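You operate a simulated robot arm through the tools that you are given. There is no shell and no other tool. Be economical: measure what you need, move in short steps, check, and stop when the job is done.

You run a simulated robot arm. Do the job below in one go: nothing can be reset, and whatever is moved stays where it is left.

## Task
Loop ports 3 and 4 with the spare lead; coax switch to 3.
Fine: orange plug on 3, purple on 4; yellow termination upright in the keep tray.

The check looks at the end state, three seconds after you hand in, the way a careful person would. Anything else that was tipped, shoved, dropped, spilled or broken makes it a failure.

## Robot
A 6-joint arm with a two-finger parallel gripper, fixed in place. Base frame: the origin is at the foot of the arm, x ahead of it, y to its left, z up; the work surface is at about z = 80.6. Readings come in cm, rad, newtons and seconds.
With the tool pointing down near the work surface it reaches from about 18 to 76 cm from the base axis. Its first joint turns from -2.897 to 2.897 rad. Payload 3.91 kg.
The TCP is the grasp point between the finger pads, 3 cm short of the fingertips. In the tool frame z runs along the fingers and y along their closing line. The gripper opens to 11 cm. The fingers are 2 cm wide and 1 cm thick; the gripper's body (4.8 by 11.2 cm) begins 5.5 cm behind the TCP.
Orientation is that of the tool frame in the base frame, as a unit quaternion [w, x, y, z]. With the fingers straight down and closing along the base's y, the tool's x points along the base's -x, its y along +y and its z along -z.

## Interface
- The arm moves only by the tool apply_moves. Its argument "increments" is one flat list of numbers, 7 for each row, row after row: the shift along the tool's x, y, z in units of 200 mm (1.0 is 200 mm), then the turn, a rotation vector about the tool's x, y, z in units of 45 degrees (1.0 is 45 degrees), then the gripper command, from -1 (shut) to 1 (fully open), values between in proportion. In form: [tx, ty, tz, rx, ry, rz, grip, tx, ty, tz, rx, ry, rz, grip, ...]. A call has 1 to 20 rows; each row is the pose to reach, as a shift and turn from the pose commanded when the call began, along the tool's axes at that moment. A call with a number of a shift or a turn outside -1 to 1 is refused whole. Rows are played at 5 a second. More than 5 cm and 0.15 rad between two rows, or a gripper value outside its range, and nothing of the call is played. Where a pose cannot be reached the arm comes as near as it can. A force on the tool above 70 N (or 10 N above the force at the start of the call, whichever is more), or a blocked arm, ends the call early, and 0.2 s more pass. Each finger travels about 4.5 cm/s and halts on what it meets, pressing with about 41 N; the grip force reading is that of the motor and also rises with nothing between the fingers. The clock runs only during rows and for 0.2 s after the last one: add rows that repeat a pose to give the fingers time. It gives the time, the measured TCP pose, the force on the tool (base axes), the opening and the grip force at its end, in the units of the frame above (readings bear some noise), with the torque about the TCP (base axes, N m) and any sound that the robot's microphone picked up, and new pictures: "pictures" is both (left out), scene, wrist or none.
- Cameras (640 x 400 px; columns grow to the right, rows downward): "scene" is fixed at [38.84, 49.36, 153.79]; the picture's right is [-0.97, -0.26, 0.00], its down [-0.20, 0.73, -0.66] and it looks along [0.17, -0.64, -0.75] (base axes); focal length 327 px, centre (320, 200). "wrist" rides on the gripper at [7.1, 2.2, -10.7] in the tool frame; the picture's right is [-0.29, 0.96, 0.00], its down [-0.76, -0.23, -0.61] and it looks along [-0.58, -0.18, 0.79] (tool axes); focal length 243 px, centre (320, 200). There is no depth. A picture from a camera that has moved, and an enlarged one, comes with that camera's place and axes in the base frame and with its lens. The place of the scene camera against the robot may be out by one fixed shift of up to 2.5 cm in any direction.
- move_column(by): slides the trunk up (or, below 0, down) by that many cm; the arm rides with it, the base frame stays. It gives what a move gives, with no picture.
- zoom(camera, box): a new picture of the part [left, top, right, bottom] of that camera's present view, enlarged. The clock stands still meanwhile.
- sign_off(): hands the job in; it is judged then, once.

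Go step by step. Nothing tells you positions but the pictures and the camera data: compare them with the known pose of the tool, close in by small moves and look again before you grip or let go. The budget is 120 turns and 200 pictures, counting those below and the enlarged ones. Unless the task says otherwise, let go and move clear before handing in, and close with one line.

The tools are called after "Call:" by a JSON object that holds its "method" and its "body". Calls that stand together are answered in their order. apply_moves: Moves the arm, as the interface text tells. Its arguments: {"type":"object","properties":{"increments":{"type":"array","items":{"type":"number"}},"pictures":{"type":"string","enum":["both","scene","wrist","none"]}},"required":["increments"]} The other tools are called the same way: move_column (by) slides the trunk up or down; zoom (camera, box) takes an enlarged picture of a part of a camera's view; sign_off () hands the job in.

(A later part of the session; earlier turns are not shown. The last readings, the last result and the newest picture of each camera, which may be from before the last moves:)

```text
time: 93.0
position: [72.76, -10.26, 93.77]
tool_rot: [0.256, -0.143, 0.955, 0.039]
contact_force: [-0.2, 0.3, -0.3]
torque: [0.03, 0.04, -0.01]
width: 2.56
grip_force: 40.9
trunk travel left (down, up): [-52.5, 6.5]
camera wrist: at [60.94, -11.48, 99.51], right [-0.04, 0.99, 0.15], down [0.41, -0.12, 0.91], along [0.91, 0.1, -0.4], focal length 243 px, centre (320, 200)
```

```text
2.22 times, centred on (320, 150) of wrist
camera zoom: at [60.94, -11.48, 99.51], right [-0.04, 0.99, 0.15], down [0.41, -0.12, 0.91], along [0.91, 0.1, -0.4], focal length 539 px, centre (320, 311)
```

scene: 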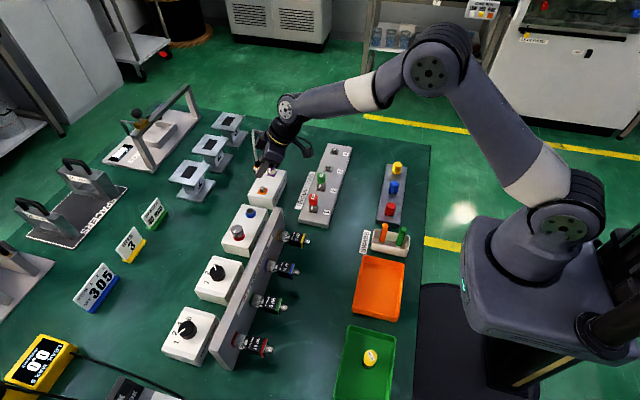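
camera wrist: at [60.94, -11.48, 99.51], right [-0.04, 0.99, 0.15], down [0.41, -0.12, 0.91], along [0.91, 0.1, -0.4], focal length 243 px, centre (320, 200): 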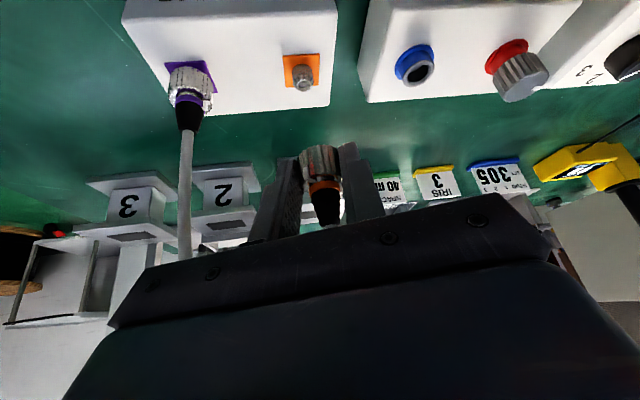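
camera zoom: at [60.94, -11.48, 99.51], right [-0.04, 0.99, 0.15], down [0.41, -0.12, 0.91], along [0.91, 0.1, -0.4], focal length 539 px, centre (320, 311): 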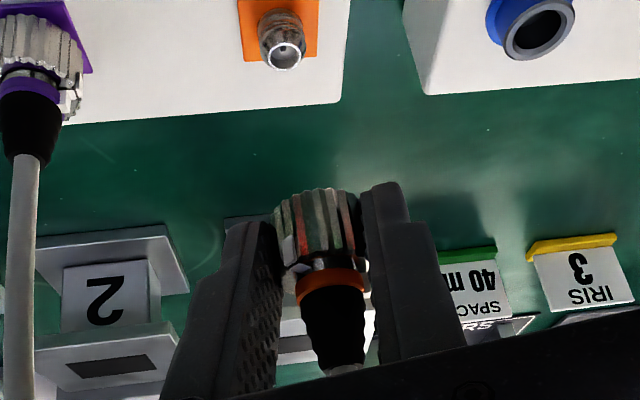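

The plug is held upright and the cable is free. I'll carry it first toward -x, then -y to above port 3, turning to heading 50°.

Call:
{"method": "apply_moves", "body": {"increments": [0.165, 0.058, -0.095, 0, 0, 0, -0.8, 0.33, 0.117, -0.19, 0, 0, 0, -0.8, 0.496, 0.175, -0.286, 0, 0, 0, -0.8, 0.661, 0.233, -0.3815, 0, 0, 0, -0.8, 0.661, 0.233, -0.3815, 0, 0, 0, -0.8], "pictures": "scene"}}

Call:
{"method": "apply_moves", "body": {"increments": [0.043, -0.175, -0.025, -0.073, 0, -0.127, -0.8, 0.085, -0.349, -0.049, -0.147, 0, -0.254, -0.8, 0.128, -0.524, -0.074, -0.22, 0, -0.381, -0.8, 0.17, -0.698, -0.098, -0.294, 0, -0.508, -0.8, 0.213, -0.873, -0.123, -0.367, 0, -0.635, -0.8, 0.213, -0.873, -0.123, -0.367, 0, -0.635, -0.8], "pictures": "both"}}

Call:
{"method": "zoom", "body": {"camera": "wrist", "box": [220, 40, 420, 220]}}

Call:
{"method": "zoom", "body": {"camera": "scene", "box": [250, 90, 370, 200]}}

```text
time: 94.2
position: [56.41, -10.34, 93.51]
tool_rot: [0.256, -0.144, 0.955, 0.039]
contact_force: [0.7, -0.5, -1.4]
torque: [-0.01, 0.04, 0.0]
width: 2.62
grip_force: 40.9
trunk travel left (down, up): [-52.5, 6.5]
```

scene: 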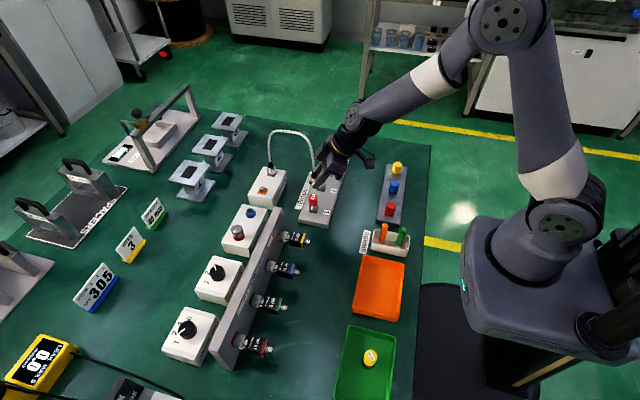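

```text
time: 95.6
position: [57.02, -28.51, 93.61]
tool_rot: [0.236, -0.409, 0.875, 0.111]
contact_force: [1.6, -0.5, -0.8]
torque: [0.0, -0.04, 0.06]
width: 2.6
grip_force: 40.8
trunk travel left (down, up): [-52.5, 6.5]
camera wrist: at [47.89, -36.0, 99.31], right [-0.57, 0.81, 0.15], down [0.4, 0.12, 0.91], along [0.71, 0.58, -0.4], focal length 243 px, centre (320, 200)
```

scene: 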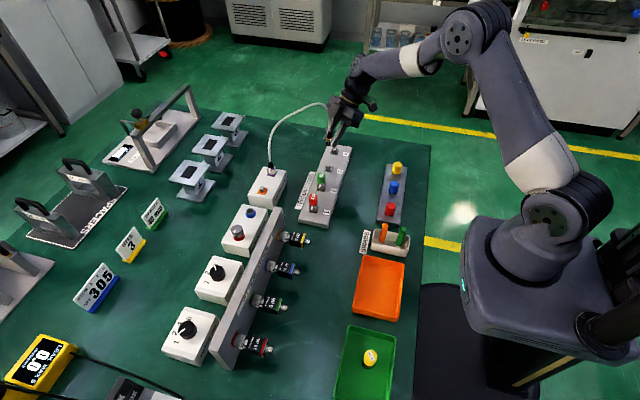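
wrist: 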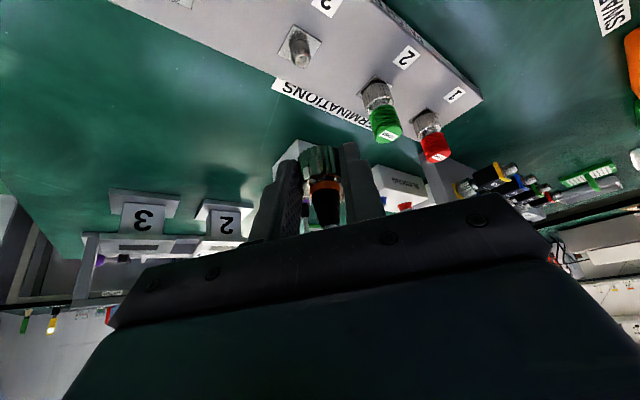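

```text
2.22 times, centred on (320, 130) of wrist
camera zoom: at [47.89, -36.0, 99.31], right [-0.57, 0.81, 0.15], down [0.4, 0.12, 0.91], along [0.71, 0.58, -0.4], focal length 539 px, centre (320, 356)
```

zoom: 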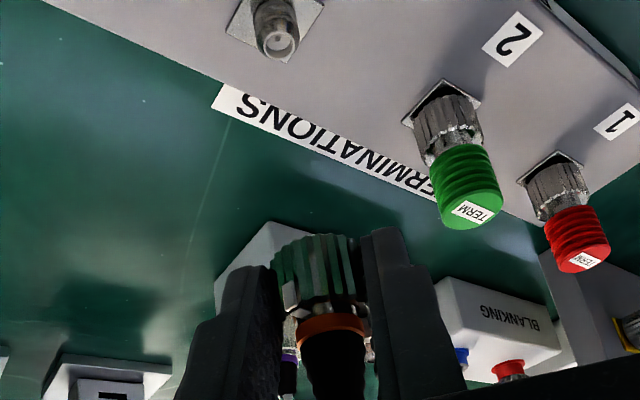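

```text
3.64 times, centred on (310, 145) of scene
camera zoom: at [38.84, 49.36, 153.79], right [-0.97, -0.26, 0.0], down [-0.2, 0.73, -0.66], along [0.17, -0.64, -0.75], focal length 1190 px, centre (356, 400)
```

zoom: 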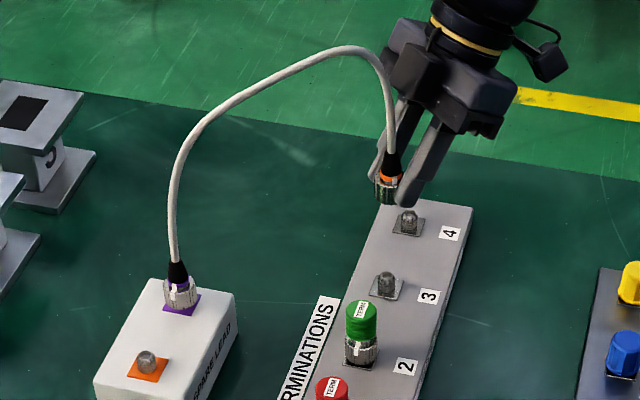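

The orange plug is above port 3 within a couple of mm. I'll correct slightly and descend to just above the jack.

Call:
{"method": "apply_moves", "body": {"increments": [0.0335, -0.0035, 0.084, 0, 0, 0, -0.8, 0.09, -0.0035, 0.17, 0, 0, 0, -0.8, 0.1335, -0.0035, 0.246, 0, 0, 0, -0.8, 0.1335, -0.0035, 0.246, 0, 0, 0, -0.8], "pictures": "none"}}

Call:
{"method": "zoom", "body": {"camera": "wrist", "box": [220, 40, 420, 220]}}

Call:
{"method": "zoom", "body": {"camera": "scene", "box": [290, 100, 370, 190]}}

```text
time: 96.6
position: [57.2, -28.3, 87.95]
tool_rot: [0.235, -0.409, 0.875, 0.109]
contact_force: [0.2, 0.3, -1.2]
torque: [-0.01, -0.03, 0.0]
width: 2.59
grip_force: 41.0
trunk travel left (down, up): [-52.5, 6.5]
```

```text
2.22 times, centred on (320, 130) of wrist
camera zoom: at [48.14, -35.69, 93.64], right [-0.57, 0.81, 0.15], down [0.4, 0.12, 0.91], along [0.71, 0.58, -0.4], focal length 539 px, centre (320, 356)
```

zoom: 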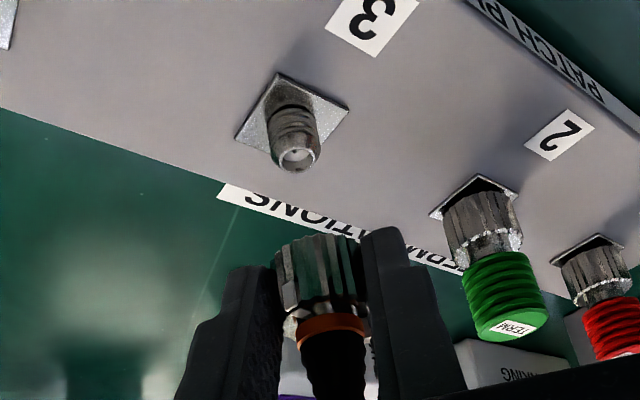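

```text
4.44 times, centred on (330, 145) of scene
camera zoom: at [38.84, 49.36, 153.79], right [-0.97, -0.26, 0.0], down [-0.2, 0.73, -0.66], along [0.17, -0.64, -0.75], focal length 1454 px, centre (276, 444)
```

zoom: 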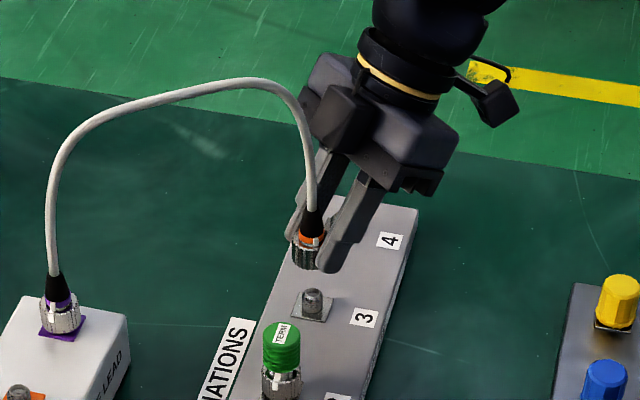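

Plug and jack line up in both views. I'll descend gently to make contact.

Call:
{"method": "apply_moves", "body": {"increments": [0.0275, 0, 0.0475, 0, 0, 0, -0.8, 0.045, 0, 0.078, 0, 0, 0, -0.8, 0.055, 0, 0.095, 0, 0, 0, -0.8, 0.06, 0, 0.104, 0, 0, 0, -0.8, 0.06, 0, 0.104, 0, 0, 0, -0.8], "pictures": "none"}}

Call:
{"method": "zoom", "body": {"camera": "wrist", "box": [220, 40, 420, 220]}}

Call:
{"method": "zoom", "body": {"camera": "scene", "box": [310, 130, 360, 190]}}

```text
time: 97.8
position: [57.37, -28.54, 85.59]
tool_rot: [0.234, -0.409, 0.875, 0.11]
contact_force: [0.8, 0.2, -1.4]
torque: [0.0, 0.0, -0.02]
width: 2.6
grip_force: 40.9
trunk travel left (down, up): [-52.5, 6.5]
```

```text
2.22 times, centred on (320, 130) of wrist
camera zoom: at [48.2, -35.82, 91.18], right [-0.57, 0.81, 0.15], down [0.4, 0.12, 0.91], along [0.71, 0.58, -0.4], focal length 539 px, centre (320, 356)
```

zoom: 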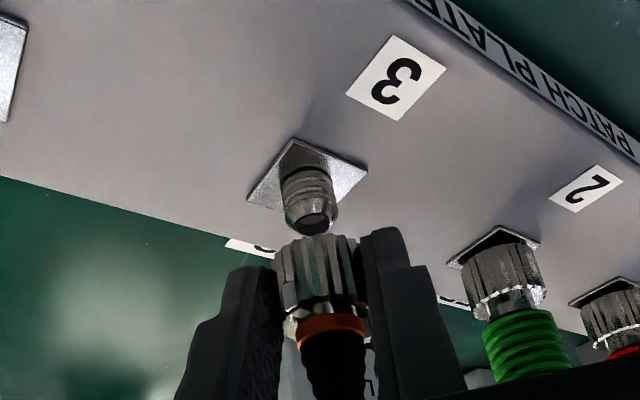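

```text
6.67 times, centred on (335, 160) of scene
camera zoom: at [38.84, 49.36, 153.79], right [-0.97, -0.26, 0.0], down [-0.2, 0.73, -0.66], along [0.17, -0.64, -0.75], focal length 2182 px, centre (220, 467)
```

zoom: 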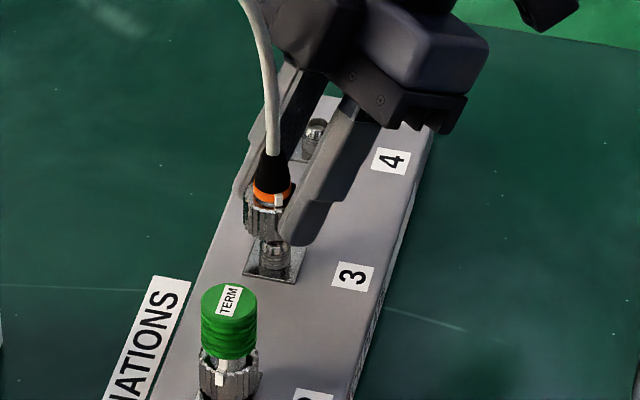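

Call:
{"method": "apply_moves", "body": {"increments": [0.0075, 0, 0.013, 0, 0, 0, -0.8, 0.015, 0, 0.026, 0, 0, 0, -0.8, 0.015, 0, 0.026, 0, 0, 0, -0.8], "pictures": "none"}}

Call:
{"method": "apply_moves", "body": {"increments": [0.0075, 0, 0.013, 0, 0, 0, -0.8, 0.01, 0, 0.0173, 0, 0, 0, -0.8, 0.01, 0, 0.0173, 0, 0, 0, -0.8], "pictures": "none"}}

Call:
{"method": "zoom", "body": {"camera": "wrist", "box": [220, 40, 420, 220]}}

```text
time: 98.6
position: [57.34, -28.43, 84.94]
tool_rot: [0.235, -0.408, 0.875, 0.11]
contact_force: [-0.2, -0.1, -0.5]
torque: [-0.02, -0.01, 0.01]
width: 2.6
grip_force: 40.8
trunk travel left (down, up): [-52.5, 6.5]
```

```text
time: 99.4
position: [57.37, -28.39, 84.52]
tool_rot: [0.235, -0.408, 0.875, 0.111]
contact_force: [0.1, 0.8, -1.0]
torque: [0.0, -0.03, -0.02]
width: 2.6
grip_force: 40.5
trunk travel left (down, up): [-52.5, 6.5]
```

```text
2.22 times, centred on (320, 130) of wrist
camera zoom: at [48.28, -35.78, 90.21], right [-0.57, 0.81, 0.15], down [0.4, 0.12, 0.91], along [0.71, 0.58, -0.4], focal length 539 px, centre (320, 356)
```

zoom: 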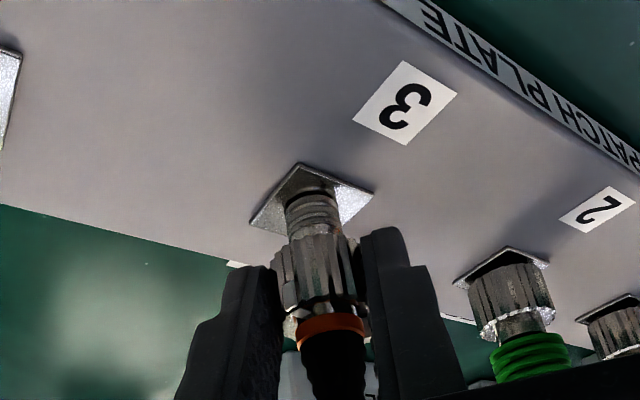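

Call:
{"method": "apply_moves", "body": {"increments": [0.005, 0, 0.0087, 0, 0, 0, -0.8, 0.01, 0, 0.0173, 0, 0, 0, -0.8, 0.01, 0, 0.0173, 0, 0, 0, -0.8], "pictures": "none"}}

Call:
{"method": "apply_moves", "body": {"increments": [0.005, 0, 0.0087, 0, 0, 0, -0.8, 0.0075, 0, 0.013, 0, 0, 0, -0.8, 0.0075, 0, 0.013, 0, 0, 0, -0.8], "pictures": "none"}}

Call:
{"method": "zoom", "body": {"camera": "wrist", "box": [220, 40, 420, 220]}}

Call:
{"method": "zoom", "body": {"camera": "scene", "box": [310, 130, 360, 190]}}

```text
time: 100.2
position: [57.23, -28.33, 84.21]
tool_rot: [0.235, -0.408, 0.876, 0.109]
contact_force: [-0.3, -2.6, 2.4]
torque: [-0.07, 0.04, 0.01]
width: 2.62
grip_force: 41.1
trunk travel left (down, up): [-52.5, 6.5]
```

```text
time: 101.0
position: [57.3, -28.57, 83.68]
tool_rot: [0.235, -0.408, 0.876, 0.11]
contact_force: [-8.6, -7.1, 6.5]
torque: [-0.09, 0.15, 0.03]
width: 2.59
grip_force: 40.7
trunk travel left (down, up): [-52.5, 6.5]
```

```text
2.22 times, centred on (320, 130) of wrist
camera zoom: at [48.08, -35.77, 89.37], right [-0.57, 0.81, 0.15], down [0.41, 0.12, 0.91], along [0.71, 0.58, -0.4], focal length 539 px, centre (320, 356)
```

zoom: 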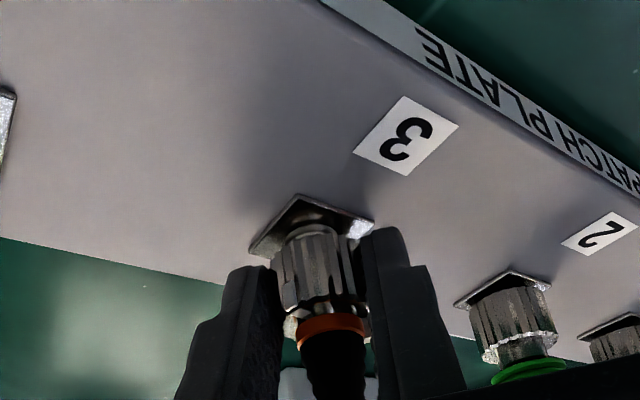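

```text
6.67 times, centred on (335, 160) of scene
camera zoom: at [38.84, 49.36, 153.79], right [-0.97, -0.26, 0.0], down [-0.2, 0.73, -0.66], along [0.17, -0.64, -0.75], focal length 2182 px, centre (220, 467)
```

zoom: 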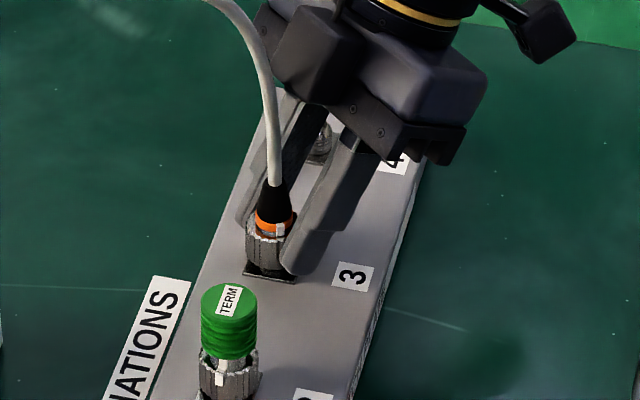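

It's sliding onto the jack with small side force. I'll ease back slightly and press down until seated.

Call:
{"method": "apply_moves", "body": {"increments": [0.009, 0, 0.006, 0, 0, 0, -0.8, 0.0115, 0, 0.0123, 0, 0, 0, -0.8, 0.0115, 0, 0.0123, 0, 0, 0, -0.8], "pictures": "none"}}

Call:
{"method": "apply_moves", "body": {"increments": [0.005, 0, 0.0087, 0, 0, 0, -0.8, 0.005, 0, 0.0087, 0, 0, 0, -0.8], "pictures": "none"}}

Call:
{"method": "zoom", "body": {"camera": "wrist", "box": [220, 40, 420, 220]}}

```text
time: 101.8
position: [57.27, -28.47, 83.56]
tool_rot: [0.235, -0.407, 0.876, 0.109]
contact_force: [-7.3, -5.7, 5.5]
torque: [-0.12, 0.08, -0.02]
width: 2.59
grip_force: 41.2
trunk travel left (down, up): [-52.5, 6.5]
```

```text
time: 102.4
position: [57.1, -28.54, 83.31]
tool_rot: [0.235, -0.408, 0.875, 0.11]
contact_force: [-9.7, -7.5, 8.8]
torque: [-0.01, 0.06, 0.06]
width: 2.61
grip_force: 41.8
trunk travel left (down, up): [-52.5, 6.5]
```

```text
2.22 times, centred on (320, 130) of wrist
camera zoom: at [48.0, -35.9, 89.06], right [-0.57, 0.81, 0.15], down [0.4, 0.12, 0.91], along [0.72, 0.58, -0.39], focal length 539 px, centre (320, 356)
```

zoom: 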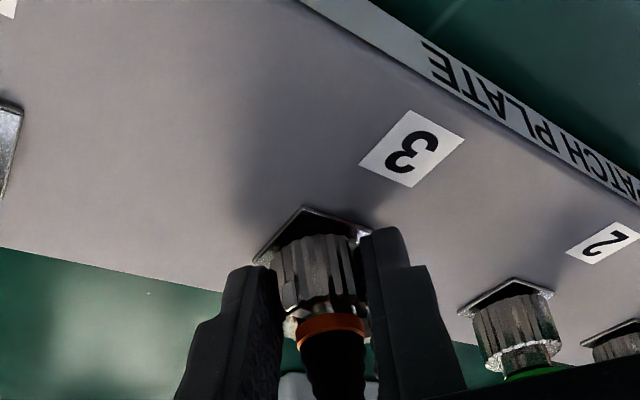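

Call:
{"method": "apply_moves", "body": {"increments": [0.008, 0, 0.006, 0, 0, 0, -0.8, 0.01, 0, 0.0097, 0, 0, 0, -0.8, 0.01, 0, 0.0097, 0, 0, 0, -0.8], "pictures": "none"}}

Call:
{"method": "apply_moves", "body": {"increments": [0.005, 0, 0.0087, 0, 0, 0, -0.8, 0.005, 0, 0.0087, 0, 0, 0, -0.8], "pictures": "none"}}

Call:
{"method": "zoom", "body": {"camera": "wrist", "box": [220, 40, 420, 220]}}

Call:
{"method": "zoom", "body": {"camera": "scene", "box": [310, 130, 360, 190]}}

```text
time: 103.2
position: [57.2, -28.45, 83.29]
tool_rot: [0.237, -0.408, 0.875, 0.108]
contact_force: [-9.8, -5.3, 28.9]
torque: [0.2, 0.03, 0.09]
width: 2.59
grip_force: 40.9
trunk travel left (down, up): [-52.5, 6.5]
```

```text
time: 103.8
position: [57.12, -28.42, 83.1]
tool_rot: [0.237, -0.408, 0.875, 0.108]
contact_force: [-4.1, -2.0, 35.7]
torque: [0.48, 0.12, -0.07]
width: 2.63
grip_force: 40.9
trunk travel left (down, up): [-52.5, 6.5]
```

```text
2.22 times, centred on (320, 130) of wrist
camera zoom: at [48.03, -35.83, 88.75], right [-0.57, 0.81, 0.14], down [0.4, 0.12, 0.91], along [0.72, 0.58, -0.39], focal length 539 px, centre (320, 356)
```

zoom: 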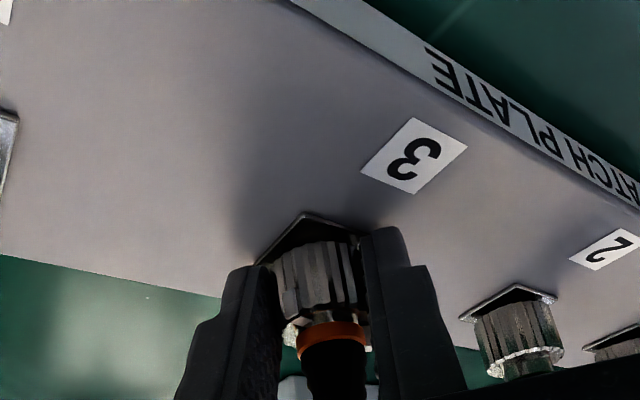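

```text
6.67 times, centred on (335, 160) of scene
camera zoom: at [38.84, 49.36, 153.79], right [-0.97, -0.26, 0.0], down [-0.2, 0.73, -0.66], along [0.17, -0.64, -0.75], focal length 2182 px, centre (220, 467)
```

zoom: 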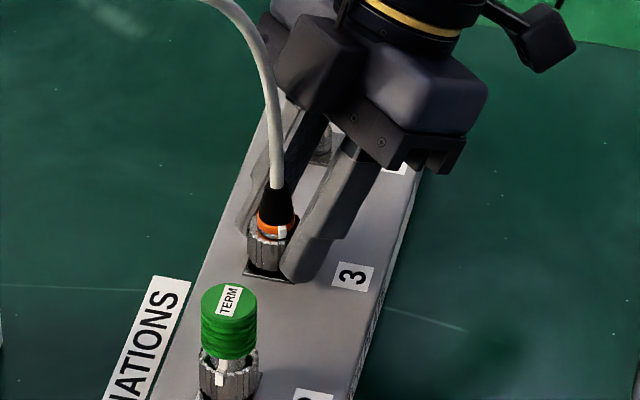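

It bottoms out with ~36 N at z≈83.1, seated on the flange. I'll ease the push a little and turn the nut clockwise 48°.

Call:
{"method": "apply_moves", "body": {"increments": [-0.0025, 0, -0.0043, 0, 0, 0, -0.8, -0.003, 0.0087, -0.004, 0.089, 0, 0.154, -0.8, -0.0046, 0.0173, -0.0031, 0.178, 0, 0.308, -0.8, -0.0072, 0.0254, -0.0016, 0.267, 0, 0.462, -0.8, -0.0107, 0.0331, 0.0004, 0.356, 0, 0.616, -0.8, -0.0152, 0.0402, 0.003, 0.444, 0, 0.77, -0.8, -0.0204, 0.0464, 0.006, 0.533, 0, 0.924, -0.8, -0.0204, 0.0464, 0.006, 0.533, 0, 0.924, -0.8], "pictures": "none"}}

Call:
{"method": "zoom", "body": {"camera": "wrist", "box": [220, 40, 420, 220]}}

Call:
{"method": "zoom", "body": {"camera": "scene", "box": [300, 120, 370, 190]}}

```text
time: 105.6
position: [56.71, -27.52, 83.01]
tool_rot: [0.259, -0.016, 0.966, 0.004]
contact_force: [1.2, 0.9, 28.6]
torque: [-0.07, -0.3, 0.0]
width: 2.59
grip_force: 41.0
trunk travel left (down, up): [-52.5, 6.5]
```

```text
2.22 times, centred on (320, 130) of wrist
camera zoom: at [45.06, -25.7, 88.77], right [0.22, 0.96, 0.15], down [0.36, -0.22, 0.91], along [0.91, -0.15, -0.39], focal length 539 px, centre (320, 356)
```

zoom: 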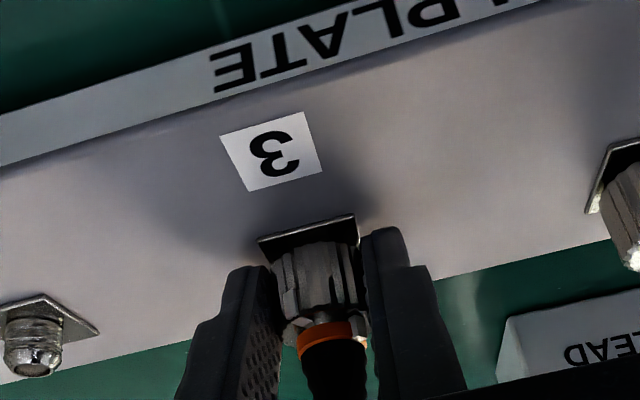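

```text
5.71 times, centred on (335, 155) of scene
camera zoom: at [38.84, 49.36, 153.79], right [-0.97, -0.26, 0.0], down [-0.2, 0.73, -0.66], along [0.17, -0.64, -0.75], focal length 1870 px, centre (234, 457)
```

zoom: 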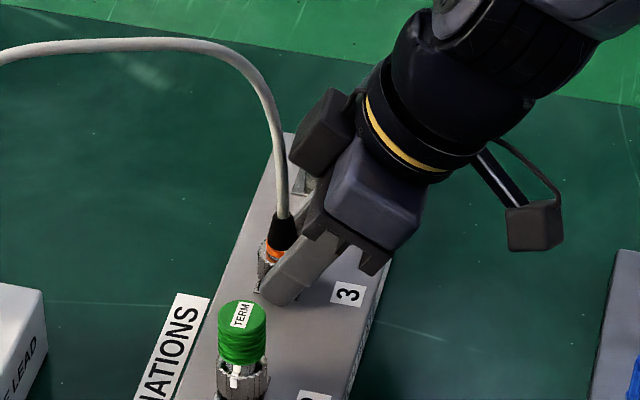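

Smooth. Turning another 48° clockwise.

Call:
{"method": "apply_moves", "body": {"increments": [-0.0005, 0.0087, 0.0003, 0.089, 0, 0.154, -0.8, -0.0021, 0.0173, 0.0012, 0.178, 0, 0.308, -0.8, -0.0047, 0.0254, 0.0027, 0.267, 0, 0.462, -0.8, -0.0082, 0.0331, 0.0047, 0.356, 0, 0.616, -0.8, -0.0127, 0.0402, 0.0073, 0.444, 0, 0.77, -0.8, -0.0179, 0.0464, 0.0103, 0.533, 0, 0.924, -0.8, -0.0179, 0.0464, 0.0103, 0.533, 0, 0.924, -0.8], "pictures": "none"}}

Call:
{"method": "zoom", "body": {"camera": "wrist", "box": [220, 40, 420, 220]}}

Call:
{"method": "zoom", "body": {"camera": "scene", "box": [300, 120, 370, 190]}}

```text
time: 107.2
position: [57.08, -26.6, 83.04]
tool_rot: [0.239, 0.377, 0.889, -0.101]
contact_force: [5.0, -6.3, 26.2]
torque: [-0.23, -0.12, 0.0]
width: 2.61
grip_force: 41.3
out of reach, approached as far as the arm can: row 5
trunk travel left (down, up): [-52.5, 6.5]
```

```text
2.22 times, centred on (320, 130) of wrist
camera zoom: at [50.59, -16.75, 88.79], right [0.86, 0.48, 0.15], down [0.08, -0.41, 0.91], along [0.5, -0.77, -0.4], focal length 539 px, centre (320, 356)
```

zoom: 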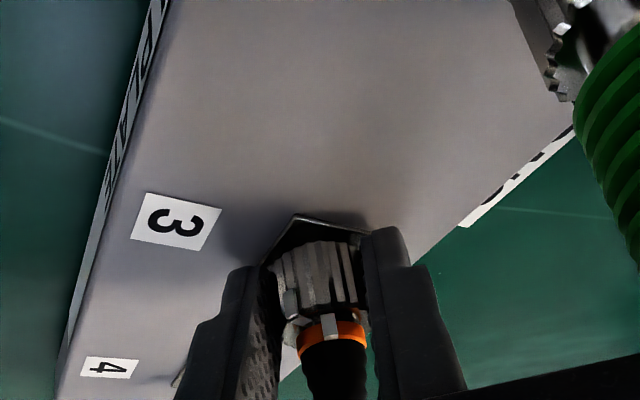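

```text
5.71 times, centred on (335, 155) of scene
camera zoom: at [38.84, 49.36, 153.79], right [-0.97, -0.26, 0.0], down [-0.2, 0.73, -0.66], along [0.17, -0.64, -0.75], focal length 1870 px, centre (234, 457)
```

zoom: 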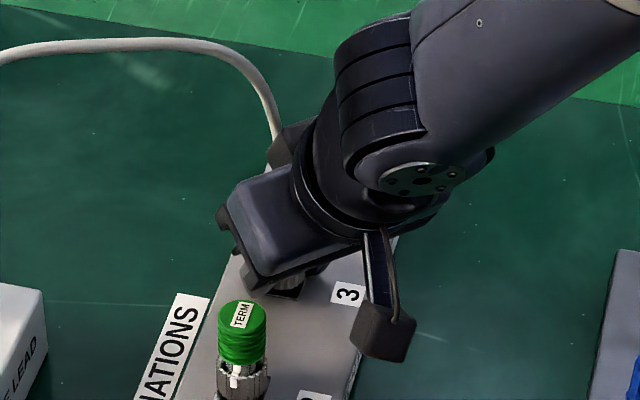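

Body mark and nut mark are still about 45° apart. I'll open, swing back 48°, regrip and turn again.

Call:
{"method": "apply_moves", "body": {"increments": [0, 0, 0, 0, 0, 0, -0.5, 0, 0, 0, 0, 0, 0, -0.25, 0, 0, 0, 0, 0, 0, -0.25, -0.0005, -0.0087, 0.0003, -0.089, 0, -0.154, -0.25, -0.0021, -0.0173, 0.0012, -0.178, 0, -0.308, -0.25, -0.0047, -0.0254, 0.0027, -0.267, 0, -0.462, -0.25, -0.0082, -0.0331, 0.0047, -0.356, 0, -0.616, -0.25, -0.0127, -0.0402, 0.0073, -0.444, 0, -0.77, -0.25, -0.0179, -0.0464, 0.0103, -0.533, 0, -0.924, -0.25, -0.0179, -0.0464, 0.0103, -0.533, 0, -0.924, -0.25], "pictures": "none"}}

Call:
{"method": "zoom", "body": {"camera": "wrist", "box": [220, 40, 420, 220]}}

Call:
{"method": "zoom", "body": {"camera": "scene", "box": [300, 120, 370, 190]}}

```text
time: 108.8
position: [56.26, -27.13, 83.17]
tool_rot: [0.254, 0.193, 0.947, -0.028]
contact_force: [-23.9, 10.8, 32.2]
torque: [-0.41, 0.86, -0.62]
width: 4.01
grip_force: 0.0
out of reach, approached as far as the arm can: row 6
trunk travel left (down, up): [-52.5, 6.5]
stopped in row 7: the force on the tool passed its limit (the readings are from after the stop); the commanded pose is now the measured one
```

```text
2.22 times, centred on (320, 130) of wrist
camera zoom: at [46.37, -20.96, 89.1], right [0.6, 0.78, 0.18], down [0.23, -0.39, 0.89], along [0.77, -0.49, -0.41], focal length 539 px, centre (320, 356)
```

zoom: 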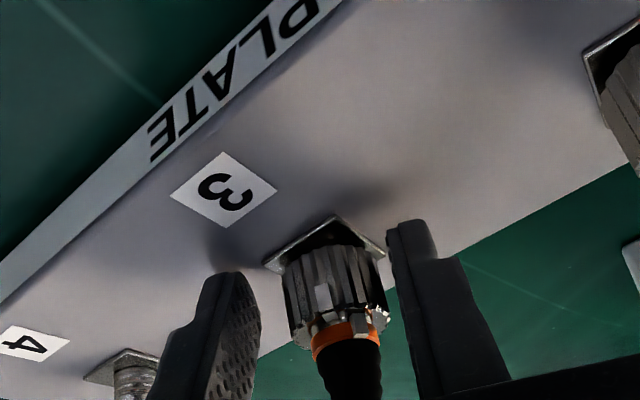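

```text
5.71 times, centred on (335, 155) of scene
camera zoom: at [38.84, 49.36, 153.79], right [-0.97, -0.26, 0.0], down [-0.2, 0.73, -0.66], along [0.17, -0.64, -0.75], focal length 1870 px, centre (234, 457)
```

zoom: 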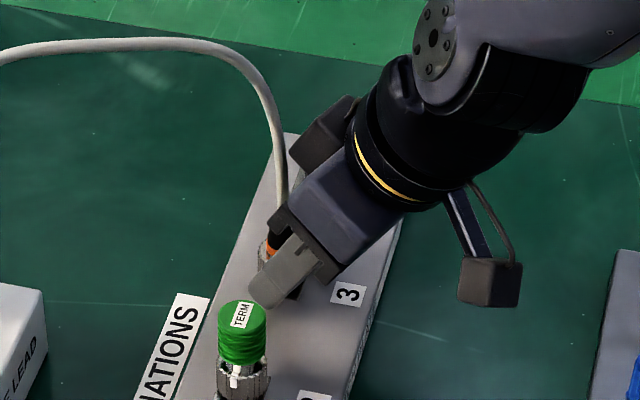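

The open fingertips were dragging on the plate. I'll raise 0.5 cm, straighten the small roll error and recentre around the plug.

Call:
{"method": "apply_moves", "body": {"increments": [-0.0125, 0, -0.0217, 0, 0, 0, -0.25, -0.032, 0.017, -0.0107, 0.058, -0.012, -0.015, -0.25, -0.032, 0.017, -0.0107, 0.058, -0.012, -0.015, -0.25], "pictures": "none"}}

Call:
{"method": "zoom", "body": {"camera": "wrist", "box": [220, 40, 420, 220]}}

```text
time: 109.6
position: [57.12, -27.11, 83.46]
tool_rot: [0.252, 0.193, 0.947, -0.053]
contact_force: [-0.5, -0.1, 0.4]
torque: [0.02, 0.01, -0.01]
width: 4.12
grip_force: 0.0
trunk travel left (down, up): [-52.5, 6.5]
```

```text
2.22 times, centred on (320, 130) of wrist
camera zoom: at [47.35, -20.54, 89.12], right [0.61, 0.78, 0.14], down [0.24, -0.35, 0.91], along [0.76, -0.52, -0.4], focal length 539 px, centre (320, 356)
```

zoom: 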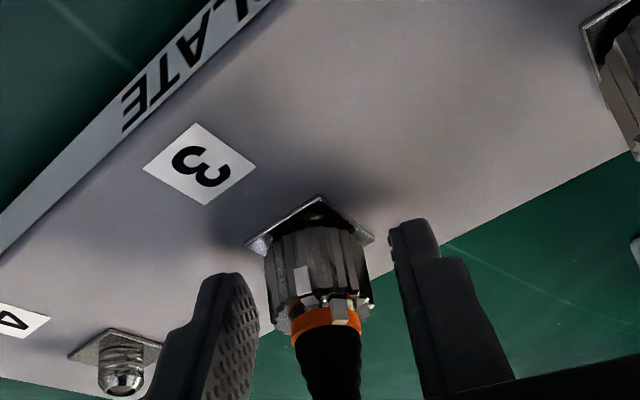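

Call:
{"method": "apply_moves", "body": {"increments": [0.0005, -0.008, -0.0003, -0.089, 0, -0.154, -0.25, 0.006, -0.017, -0.0035, -0.178, 0, -0.308, -0.25, 0.009, -0.0257, -0.0055, -0.267, 0, -0.462, -0.25, 0.006, -0.033, -0.0035, -0.356, 0, -0.616, -0.25, 0.002, -0.04, -0.001, -0.444, 0, -0.77, -0.25, -0.0038, -0.0468, 0.0022, -0.533, 0, -0.924, -0.25, -0.0038, -0.0468, 0.0022, -0.533, 0, -0.924, -0.25], "pictures": "none"}}

Call:
{"method": "zoom", "body": {"camera": "wrist", "box": [220, 40, 420, 220]}}

```text
time: 111.2
position: [56.92, -28.04, 83.37]
tool_rot: [0.25, -0.209, 0.944, 0.057]
contact_force: [-0.4, 0.8, 0.3]
torque: [-0.03, 0.03, -0.02]
width: 4.14
grip_force: 0.1
trunk travel left (down, up): [-52.5, 6.5]
```

```text
2.22 times, centred on (320, 130) of wrist
camera zoom: at [45.53, -30.87, 89.1], right [-0.18, 0.97, 0.15], down [0.42, -0.06, 0.9], along [0.89, 0.22, -0.4], focal length 539 px, centre (320, 356)
```

zoom: 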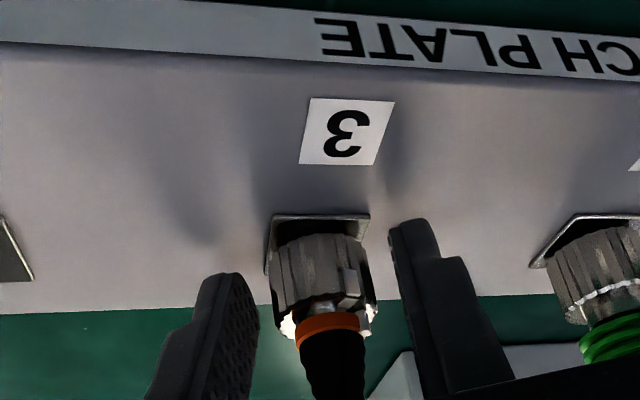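

Regrip and turn clockwise 40°.

Call:
{"method": "apply_moves", "body": {"increments": [0, 0, 0, 0, 0, 0, -0.5, 0, 0, 0, 0, 0, 0, -0.8, 0, 0, 0, 0, 0, 0, -0.8, 0, 0, 0, 0, 0, 0, -0.8, -0.0005, 0.0083, 0.0003, 0.089, 0, 0.154, -0.8, -0.002, 0.0165, 0.0011, 0.178, 0, 0.308, -0.8, -0.0045, 0.0242, 0.0026, 0.267, 0, 0.462, -0.8, -0.0078, 0.0315, 0.0045, 0.356, 0, 0.616, -0.8, -0.012, 0.0383, 0.007, 0.444, 0, 0.77, -0.8, -0.012, 0.0383, 0.007, 0.444, 0, 0.77, -0.8], "pictures": "none"}}

Call:
{"method": "zoom", "body": {"camera": "wrist", "box": [220, 40, 420, 220]}}

```text
time: 113.4
position: [56.84, -27.28, 83.32]
tool_rot: [0.253, 0.126, 0.958, -0.034]
contact_force: [5.5, 1.3, -2.0]
torque: [0.06, -0.13, 0.03]
width: 2.53
grip_force: 40.9
trunk travel left (down, up): [-52.5, 6.5]
```

```text
2.22 times, centred on (320, 130) of wrist
camera zoom: at [46.26, -22.04, 89.11], right [0.49, 0.86, 0.14], down [0.29, -0.31, 0.9], along [0.82, -0.41, -0.4], focal length 539 px, centre (320, 356)
```

zoom: 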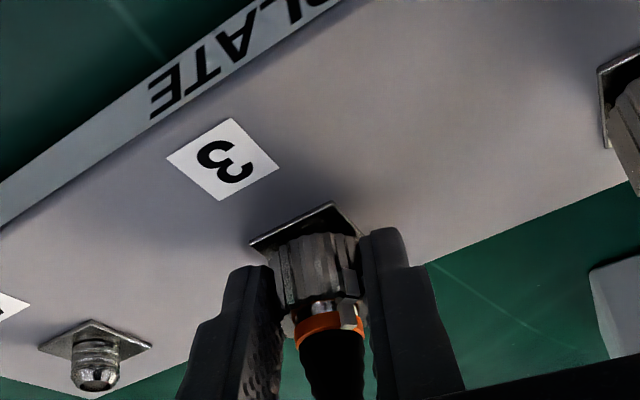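

The marks line up now. A small upward tug will confirm it's locked.

Call:
{"method": "apply_moves", "body": {"increments": [-0.004, 0, -0.007, 0, 0, 0, -0.8, -0.006, 0, -0.0104, 0, 0, 0, -0.8, -0.006, 0, -0.0104, 0, 0, 0, -0.8], "pictures": "none"}}

Call:
{"method": "apply_moves", "body": {"increments": [0.006, 0, 0.0104, 0, 0, 0, -0.8, 0.006, 0, 0.0104, 0, 0, 0, -0.4, 0.006, 0, 0.0104, 0, 0, 0, 0, 0.006, 0, 0.0104, 0, 0, 0, 0, 0, 0, -0.1, 0, 0, 0, 0, 0, 0, -0.3, 0, 0, 0, 0, 0, 0, -0.5, 0, 0, 0, 0, 0, 0, -0.5, 0, 0, 0, 0], "pictures": "both"}}

Call:
{"method": "zoom", "body": {"camera": "scene", "box": [250, 90, 370, 200]}}

Call:
{"method": "zoom", "body": {"camera": "wrist", "box": [220, 40, 420, 220]}}

```text
time: 114.2
position: [56.98, -27.19, 83.38]
tool_rot: [0.252, 0.127, 0.959, -0.033]
contact_force: [7.8, 1.3, -21.3]
torque: [-0.05, -0.29, 0.01]
width: 2.53
grip_force: 41.4
trunk travel left (down, up): [-52.5, 6.5]
```

```text
time: 116.0
position: [52.22, -26.0, 92.46]
tool_rot: [0.254, 0.126, 0.958, -0.034]
contact_force: [-0.1, -0.3, -0.3]
torque: [0.01, -0.04, 0.01]
width: 5.51
grip_force: 0.1
trunk travel left (down, up): [-52.5, 6.5]
camera wrist: at [41.56, -20.87, 98.16], right [0.49, 0.86, 0.14], down [0.29, -0.31, 0.9], along [0.82, -0.4, -0.4], focal length 243 px, centre (320, 200)
```

scene: 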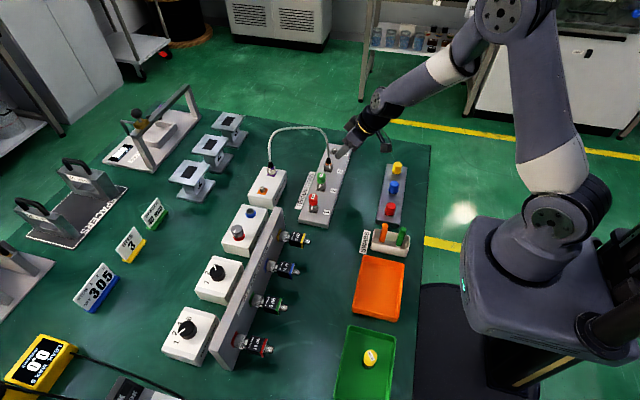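
wrist: 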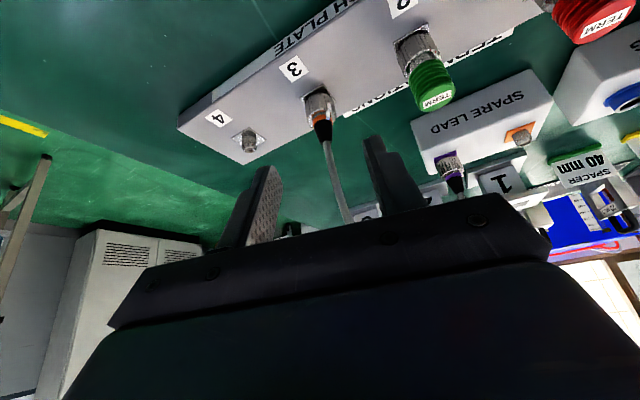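

```text
3.64 times, centred on (310, 145) of scene
camera zoom: at [38.84, 49.36, 153.79], right [-0.97, -0.26, 0.0], down [-0.2, 0.73, -0.66], along [0.17, -0.64, -0.75], focal length 1190 px, centre (356, 400)
```

zoom: 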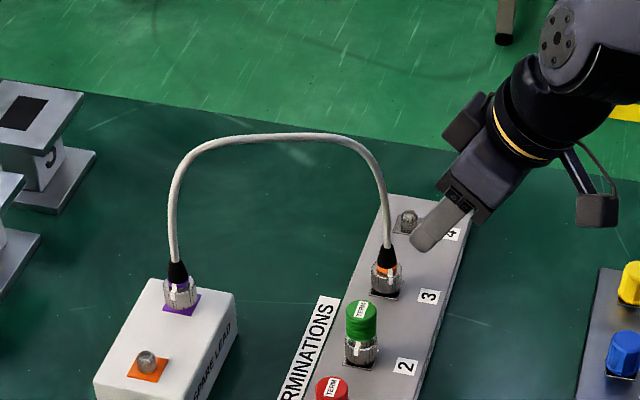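

```text
2.22 times, centred on (320, 130) of wrist
camera zoom: at [41.56, -20.87, 98.16], right [0.49, 0.86, 0.14], down [0.29, -0.31, 0.9], along [0.82, -0.4, -0.4], focal length 539 px, centre (320, 356)
```

zoom: 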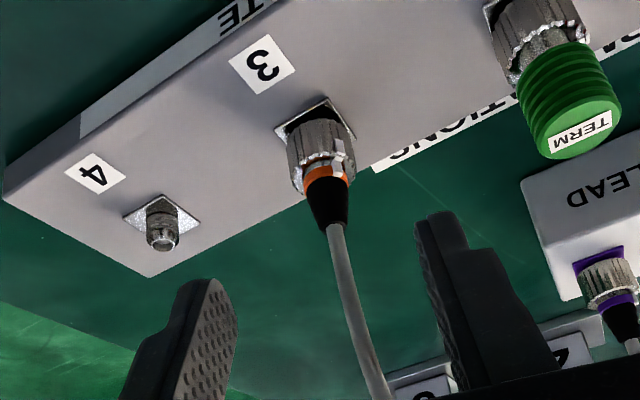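

Orange is on port 3: locked (it holds against a tug) with marks aligned. Now for the purple plug at about (74, -18.15), which I'll approach from the +y side to stay clear of the cable.

Call:
{"method": "apply_moves", "body": {"increments": [-0.012, 0.174, -0.114, 0, 0, 0, 0, -0.024, 0.348, -0.228, 0, 0, 0, 0, -0.036, 0.522, -0.343, 0, 0, 0, 0, -0.048, 0.696, -0.457, 0, 0, 0, 0, -0.06, 0.87, -0.571, 0, 0, 0, 0], "pictures": "none"}}

Call:
{"method": "apply_moves", "body": {"increments": [-0.121, 0.025, 0.115, 0.0927, 0, 0.16, 0, -0.242, 0.049, 0.23, 0.185, 0, 0.321, 0, -0.364, 0.074, 0.346, 0.278, 0, 0.481, 0, -0.485, 0.098, 0.461, 0.371, 0, 0.641, 0, -0.606, 0.123, 0.576, 0.463, 0, 0.802, 0, -0.727, 0.1475, 0.691, 0.556, 0, 0.962, 0, -0.727, 0.1475, 0.691, 0.556, 0, 0.962, 0], "pictures": "both"}}

```text
time: 117.2
position: [52.21, -7.92, 103.11]
tool_rot: [0.254, 0.127, 0.958, -0.034]
contact_force: [0.3, 0.1, -0.1]
torque: [0.03, -0.05, 0.06]
width: 5.54
grip_force: 0.0
trunk travel left (down, up): [-52.5, 6.5]
```

```text
time: 118.8
position: [71.57, -10.19, 98.02]
tool_rot: [0.216, 0.52, 0.814, -0.141]
contact_force: [-0.2, 0.6, 0.3]
torque: [0.0, 0.04, 0.0]
width: 5.53
grip_force: 0.2
trunk travel left (down, up): [-52.5, 6.5]
camera wrist: at [68.7, 1.3, 103.63], right [0.97, 0.17, 0.14], down [-0.05, -0.42, 0.91], along [0.22, -0.89, -0.4], focal length 243 px, centre (320, 200)
```

scene: 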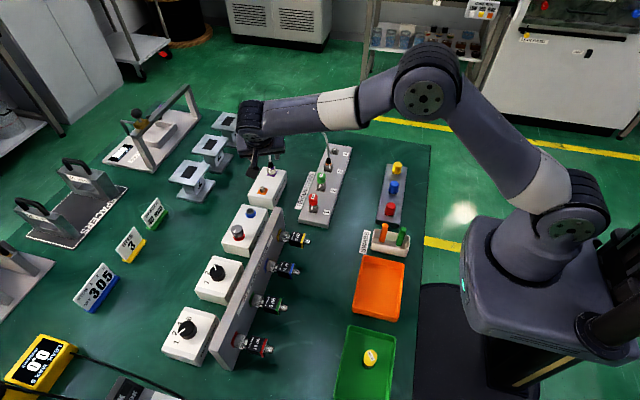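
wrist: 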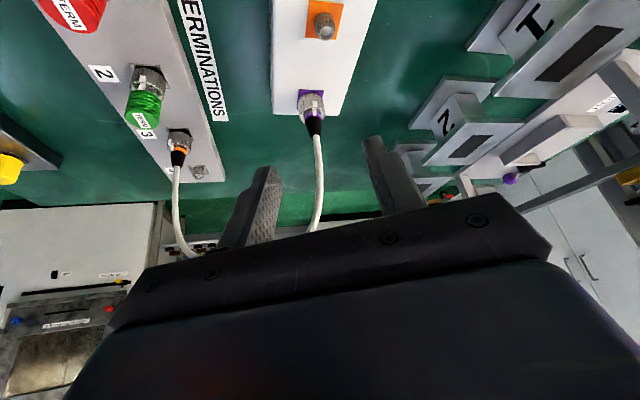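

Call:
{"method": "apply_moves", "body": {"increments": [-0.002, -0.02, 0.18, 0, 0, 0, 0, -0.003, -0.04, 0.36, 0, 0, 0, 0, -0.005, -0.0575, 0.535, 0, 0, 0, 0, -0.005, -0.0575, 0.535, 0, 0, 0, 0], "pictures": "none"}}

Call:
{"method": "zoom", "body": {"camera": "wrist", "box": [220, 60, 420, 220]}}

```text
time: 119.8
position: [72.85, -15.57, 88.82]
tool_rot: [0.216, 0.519, 0.815, -0.141]
contact_force: [0.1, -0.2, 0.0]
torque: [0.04, 0.0, 0.02]
width: 5.52
grip_force: 0.0
trunk travel left (down, up): [-52.5, 6.5]
```

```text
2.50 times, centred on (320, 140) of wrist
camera zoom: at [69.88, -4.19, 94.57], right [0.97, 0.18, 0.14], down [-0.05, -0.42, 0.91], along [0.22, -0.89, -0.4], focal length 606 px, centre (320, 350)
```

zoom: 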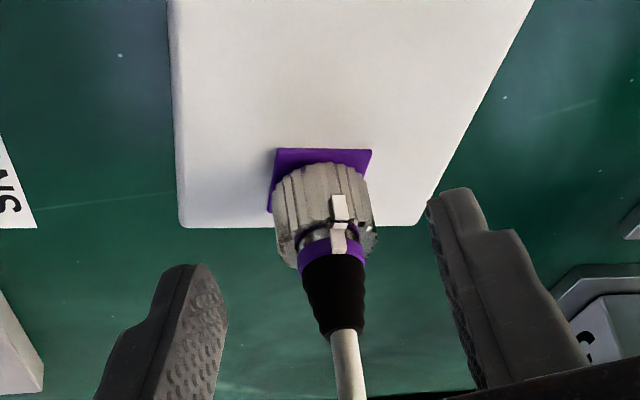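

Aligned. Advance and close on the purple nut.

Call:
{"method": "apply_moves", "body": {"increments": [0.002, 0.003, 0.075, 0, 0, 0, 0, 0.0055, 0.005, 0.146, 0, 0, 0, 0, 0.0055, 0.005, 0.146, 0, 0, 0, 0, 0.0055, 0.005, 0.146, 0, 0, 0, -0.4, 0.0055, 0.005, 0.146, 0, 0, 0, -0.8, 0.0055, 0.005, 0.146, 0, 0, 0, -0.8, 0.0055, 0.005, 0.146, 0, 0, 0, -0.8], "pictures": "none"}}

Call:
{"method": "zoom", "body": {"camera": "wrist", "box": [220, 60, 420, 220]}}

```text
time: 121.4
position: [73.41, -16.75, 86.19]
tool_rot: [0.216, 0.519, 0.815, -0.141]
contact_force: [-1.3, -1.9, -0.3]
torque: [-0.03, 0.04, -0.03]
width: 2.62
grip_force: 40.9
trunk travel left (down, up): [-52.5, 6.5]
```

```text
2.50 times, centred on (320, 140) of wrist
camera zoom: at [70.5, -5.35, 91.86], right [0.97, 0.18, 0.14], down [-0.05, -0.42, 0.91], along [0.22, -0.89, -0.4], focal length 606 px, centre (320, 350)
```

zoom: 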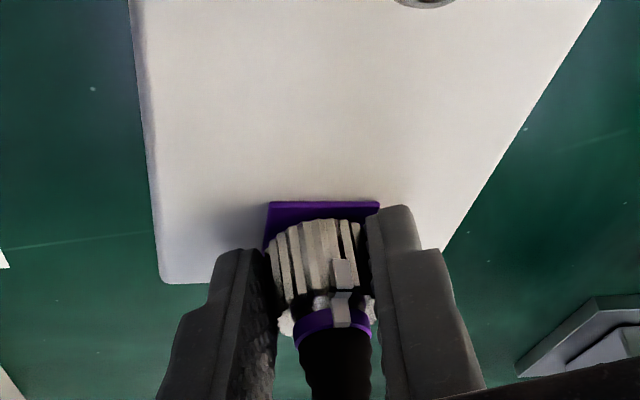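

Call:
{"method": "apply_moves", "body": {"increments": [-0.0005, -0.0087, 0.0003, -0.089, 0, -0.154, -0.8, -0.0021, -0.0173, 0.0012, -0.178, 0, -0.308, -0.8, -0.0047, -0.0254, 0.0027, -0.267, 0, -0.462, -0.8, -0.0082, -0.0331, 0.0047, -0.356, 0, -0.616, -0.8, -0.0127, -0.0402, 0.0073, -0.444, 0, -0.77, -0.8, -0.0179, -0.0464, 0.0103, -0.533, 0, -0.924, -0.8, -0.0179, -0.0464, 0.0103, -0.533, 0, -0.924, -0.8], "pictures": "scene"}}

```text
time: 123.0
position: [72.74, -17.64, 86.14]
tool_rot: [0.253, 0.143, 0.956, -0.039]
contact_force: [-7.7, -5.6, -6.0]
torque: [-0.17, -0.2, -0.07]
width: 2.6
grip_force: 41.5
trunk travel left (down, up): [-52.5, 6.5]
```

scene: 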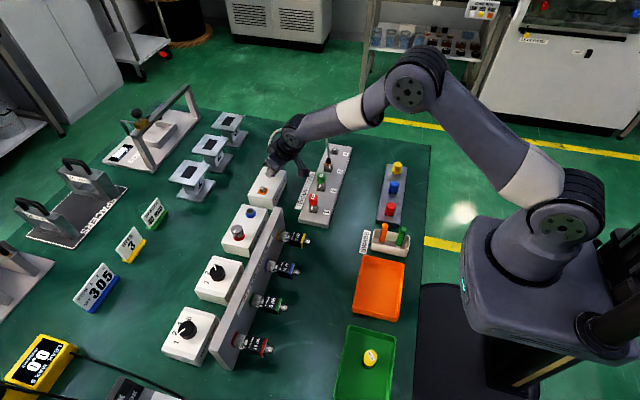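

Working well. Next call: open, swing back, regrip and turn another 48°.

Call:
{"method": "apply_moves", "body": {"increments": [0, 0, 0, 0, 0, 0, -0.5, 0, 0, 0, 0, 0, 0, -0.25, 0, 0, 0, 0, 0, 0, -0.25, -0.0005, 0.0087, 0.0003, 0.089, 0, 0.154, -0.25, -0.0021, 0.0173, 0.0012, 0.178, 0, 0.308, -0.25, -0.0047, 0.0254, 0.0027, 0.267, 0, 0.462, -0.25, -0.0082, 0.0331, 0.0047, 0.356, 0, 0.616, -0.25, -0.0127, 0.0402, 0.0073, 0.444, 0, 0.77, -0.25, -0.0179, 0.0464, 0.0103, 0.533, 0, 0.924, -0.25, -0.0179, 0.0464, 0.0103, 0.533, 0, 0.924, -0.6, -0.0179, 0.0464, 0.0103, 0.533, 0, 0.924, -0.8, -0.0179, 0.0464, 0.0103, 0.533, 0, 0.924, -0.8, -0.0179, 0.0464, 0.0103, 0.533, 0, 0.924, -0.8, -0.0127, 0.0402, 0.0073, 0.444, 0, 0.77, -0.8, -0.0082, 0.0331, 0.0047, 0.356, 0, 0.616, -0.8, -0.0047, 0.0254, 0.0027, 0.267, 0, 0.462, -0.8, -0.0021, 0.0173, 0.0012, 0.178, 0, 0.308, -0.8, -0.0005, 0.0087, 0.0003, 0.089, 0, 0.154, -0.8, 0, 0, 0, 0, 0, 0, -0.8, 0, 0, 0, 0, 0, 0, -0.8], "pictures": "none"}}

Call:
{"method": "apply_moves", "body": {"increments": [0, 0, 0, 0, 0, 0, -0.5, 0, 0, 0, 0, 0, 0, -0.25, 0, 0, 0, 0, 0, 0, -0.25, -0.0005, 0.0087, 0.0003, 0.089, 0, 0.154, -0.25, -0.0021, 0.0173, 0.0012, 0.178, 0, 0.308, -0.25, -0.0047, 0.0254, 0.0027, 0.267, 0, 0.462, -0.25, -0.0082, 0.0331, 0.0047, 0.356, 0, 0.616, -0.25, -0.0127, 0.0402, 0.0073, 0.444, 0, 0.77, -0.25, -0.0179, 0.0464, 0.0103, 0.533, 0, 0.924, -0.25, -0.0179, 0.0464, 0.0103, 0.533, 0, 0.924, -0.25], "pictures": "none"}}

Call:
{"method": "zoom", "body": {"camera": "wrist", "box": [220, 60, 420, 220]}}

```text
time: 127.2
position: [72.72, -17.65, 86.17]
tool_rot: [0.253, 0.144, 0.956, -0.039]
contact_force: [-13.8, -3.6, -1.7]
torque: [-0.12, -0.01, -0.06]
width: 2.55
grip_force: 40.7
trunk travel left (down, up): [-52.5, 6.5]
```

```text
time: 129.4
position: [73.54, -16.79, 86.06]
tool_rot: [0.216, 0.519, 0.815, -0.142]
contact_force: [-0.9, 0.0, 1.1]
torque: [0.01, -0.02, 0.03]
width: 4.12
grip_force: 0.1
trunk travel left (down, up): [-52.5, 6.5]
```

```text
2.50 times, centred on (320, 140) of wrist
camera zoom: at [70.59, -5.35, 91.88], right [0.97, 0.17, 0.14], down [-0.05, -0.42, 0.91], along [0.22, -0.89, -0.4], focal length 606 px, centre (320, 350)
```

zoom: 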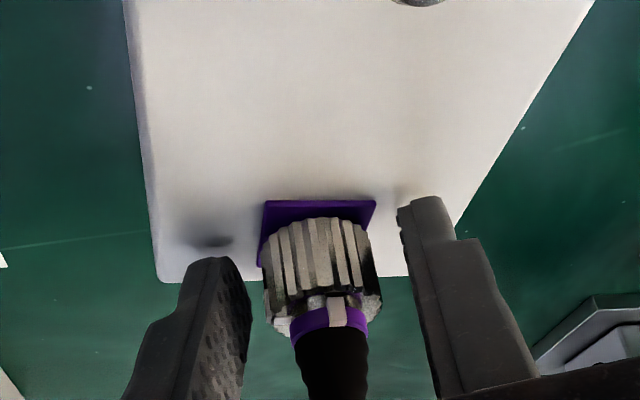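

Nut has turned ~96° (its mark is out of view, body mark unmoved). Final 32° stroke and a test lift.

Call:
{"method": "apply_moves", "body": {"increments": [0, 0, 0, 0, 0, 0, -0.5, 0, 0, 0, 0, 0, 0, -0.8, 0, 0, 0, 0, 0, 0, -0.8, 0, 0, 0, 0, 0, 0, -0.8, -0.0005, -0.0087, 0.0003, -0.089, 0, -0.154, -0.8, -0.0021, -0.0173, 0.0012, -0.178, 0, -0.308, -0.8, -0.0047, -0.0254, 0.0027, -0.267, 0, -0.462, -0.8, -0.0082, -0.0331, 0.0047, -0.356, 0, -0.616, -0.8, -0.0082, -0.0331, 0.0047, -0.356, 0, -0.616, -0.8], "pictures": "none"}}

Call:
{"method": "apply_moves", "body": {"increments": [-0.004, 0, -0.007, 0, 0, 0, -0.8, -0.008, 0, -0.013, 0, 0, 0, -0.8, -0.008, 0, -0.013, 0, 0, 0, -0.8], "pictures": "none"}}

```text
time: 131.4
position: [72.94, -17.31, 86.16]
tool_rot: [0.246, 0.274, 0.927, -0.075]
contact_force: [-3.9, -6.7, 2.5]
torque: [-0.22, -0.1, -0.12]
width: 2.58
grip_force: 40.7
trunk travel left (down, up): [-52.5, 6.5]
```

```text
time: 132.2
position: [72.98, -17.25, 86.43]
tool_rot: [0.245, 0.274, 0.927, -0.074]
contact_force: [-3.2, -3.7, -1.1]
torque: [-0.05, 0.04, -0.02]
width: 2.57
grip_force: 41.4
trunk travel left (down, up): [-52.5, 6.5]
```

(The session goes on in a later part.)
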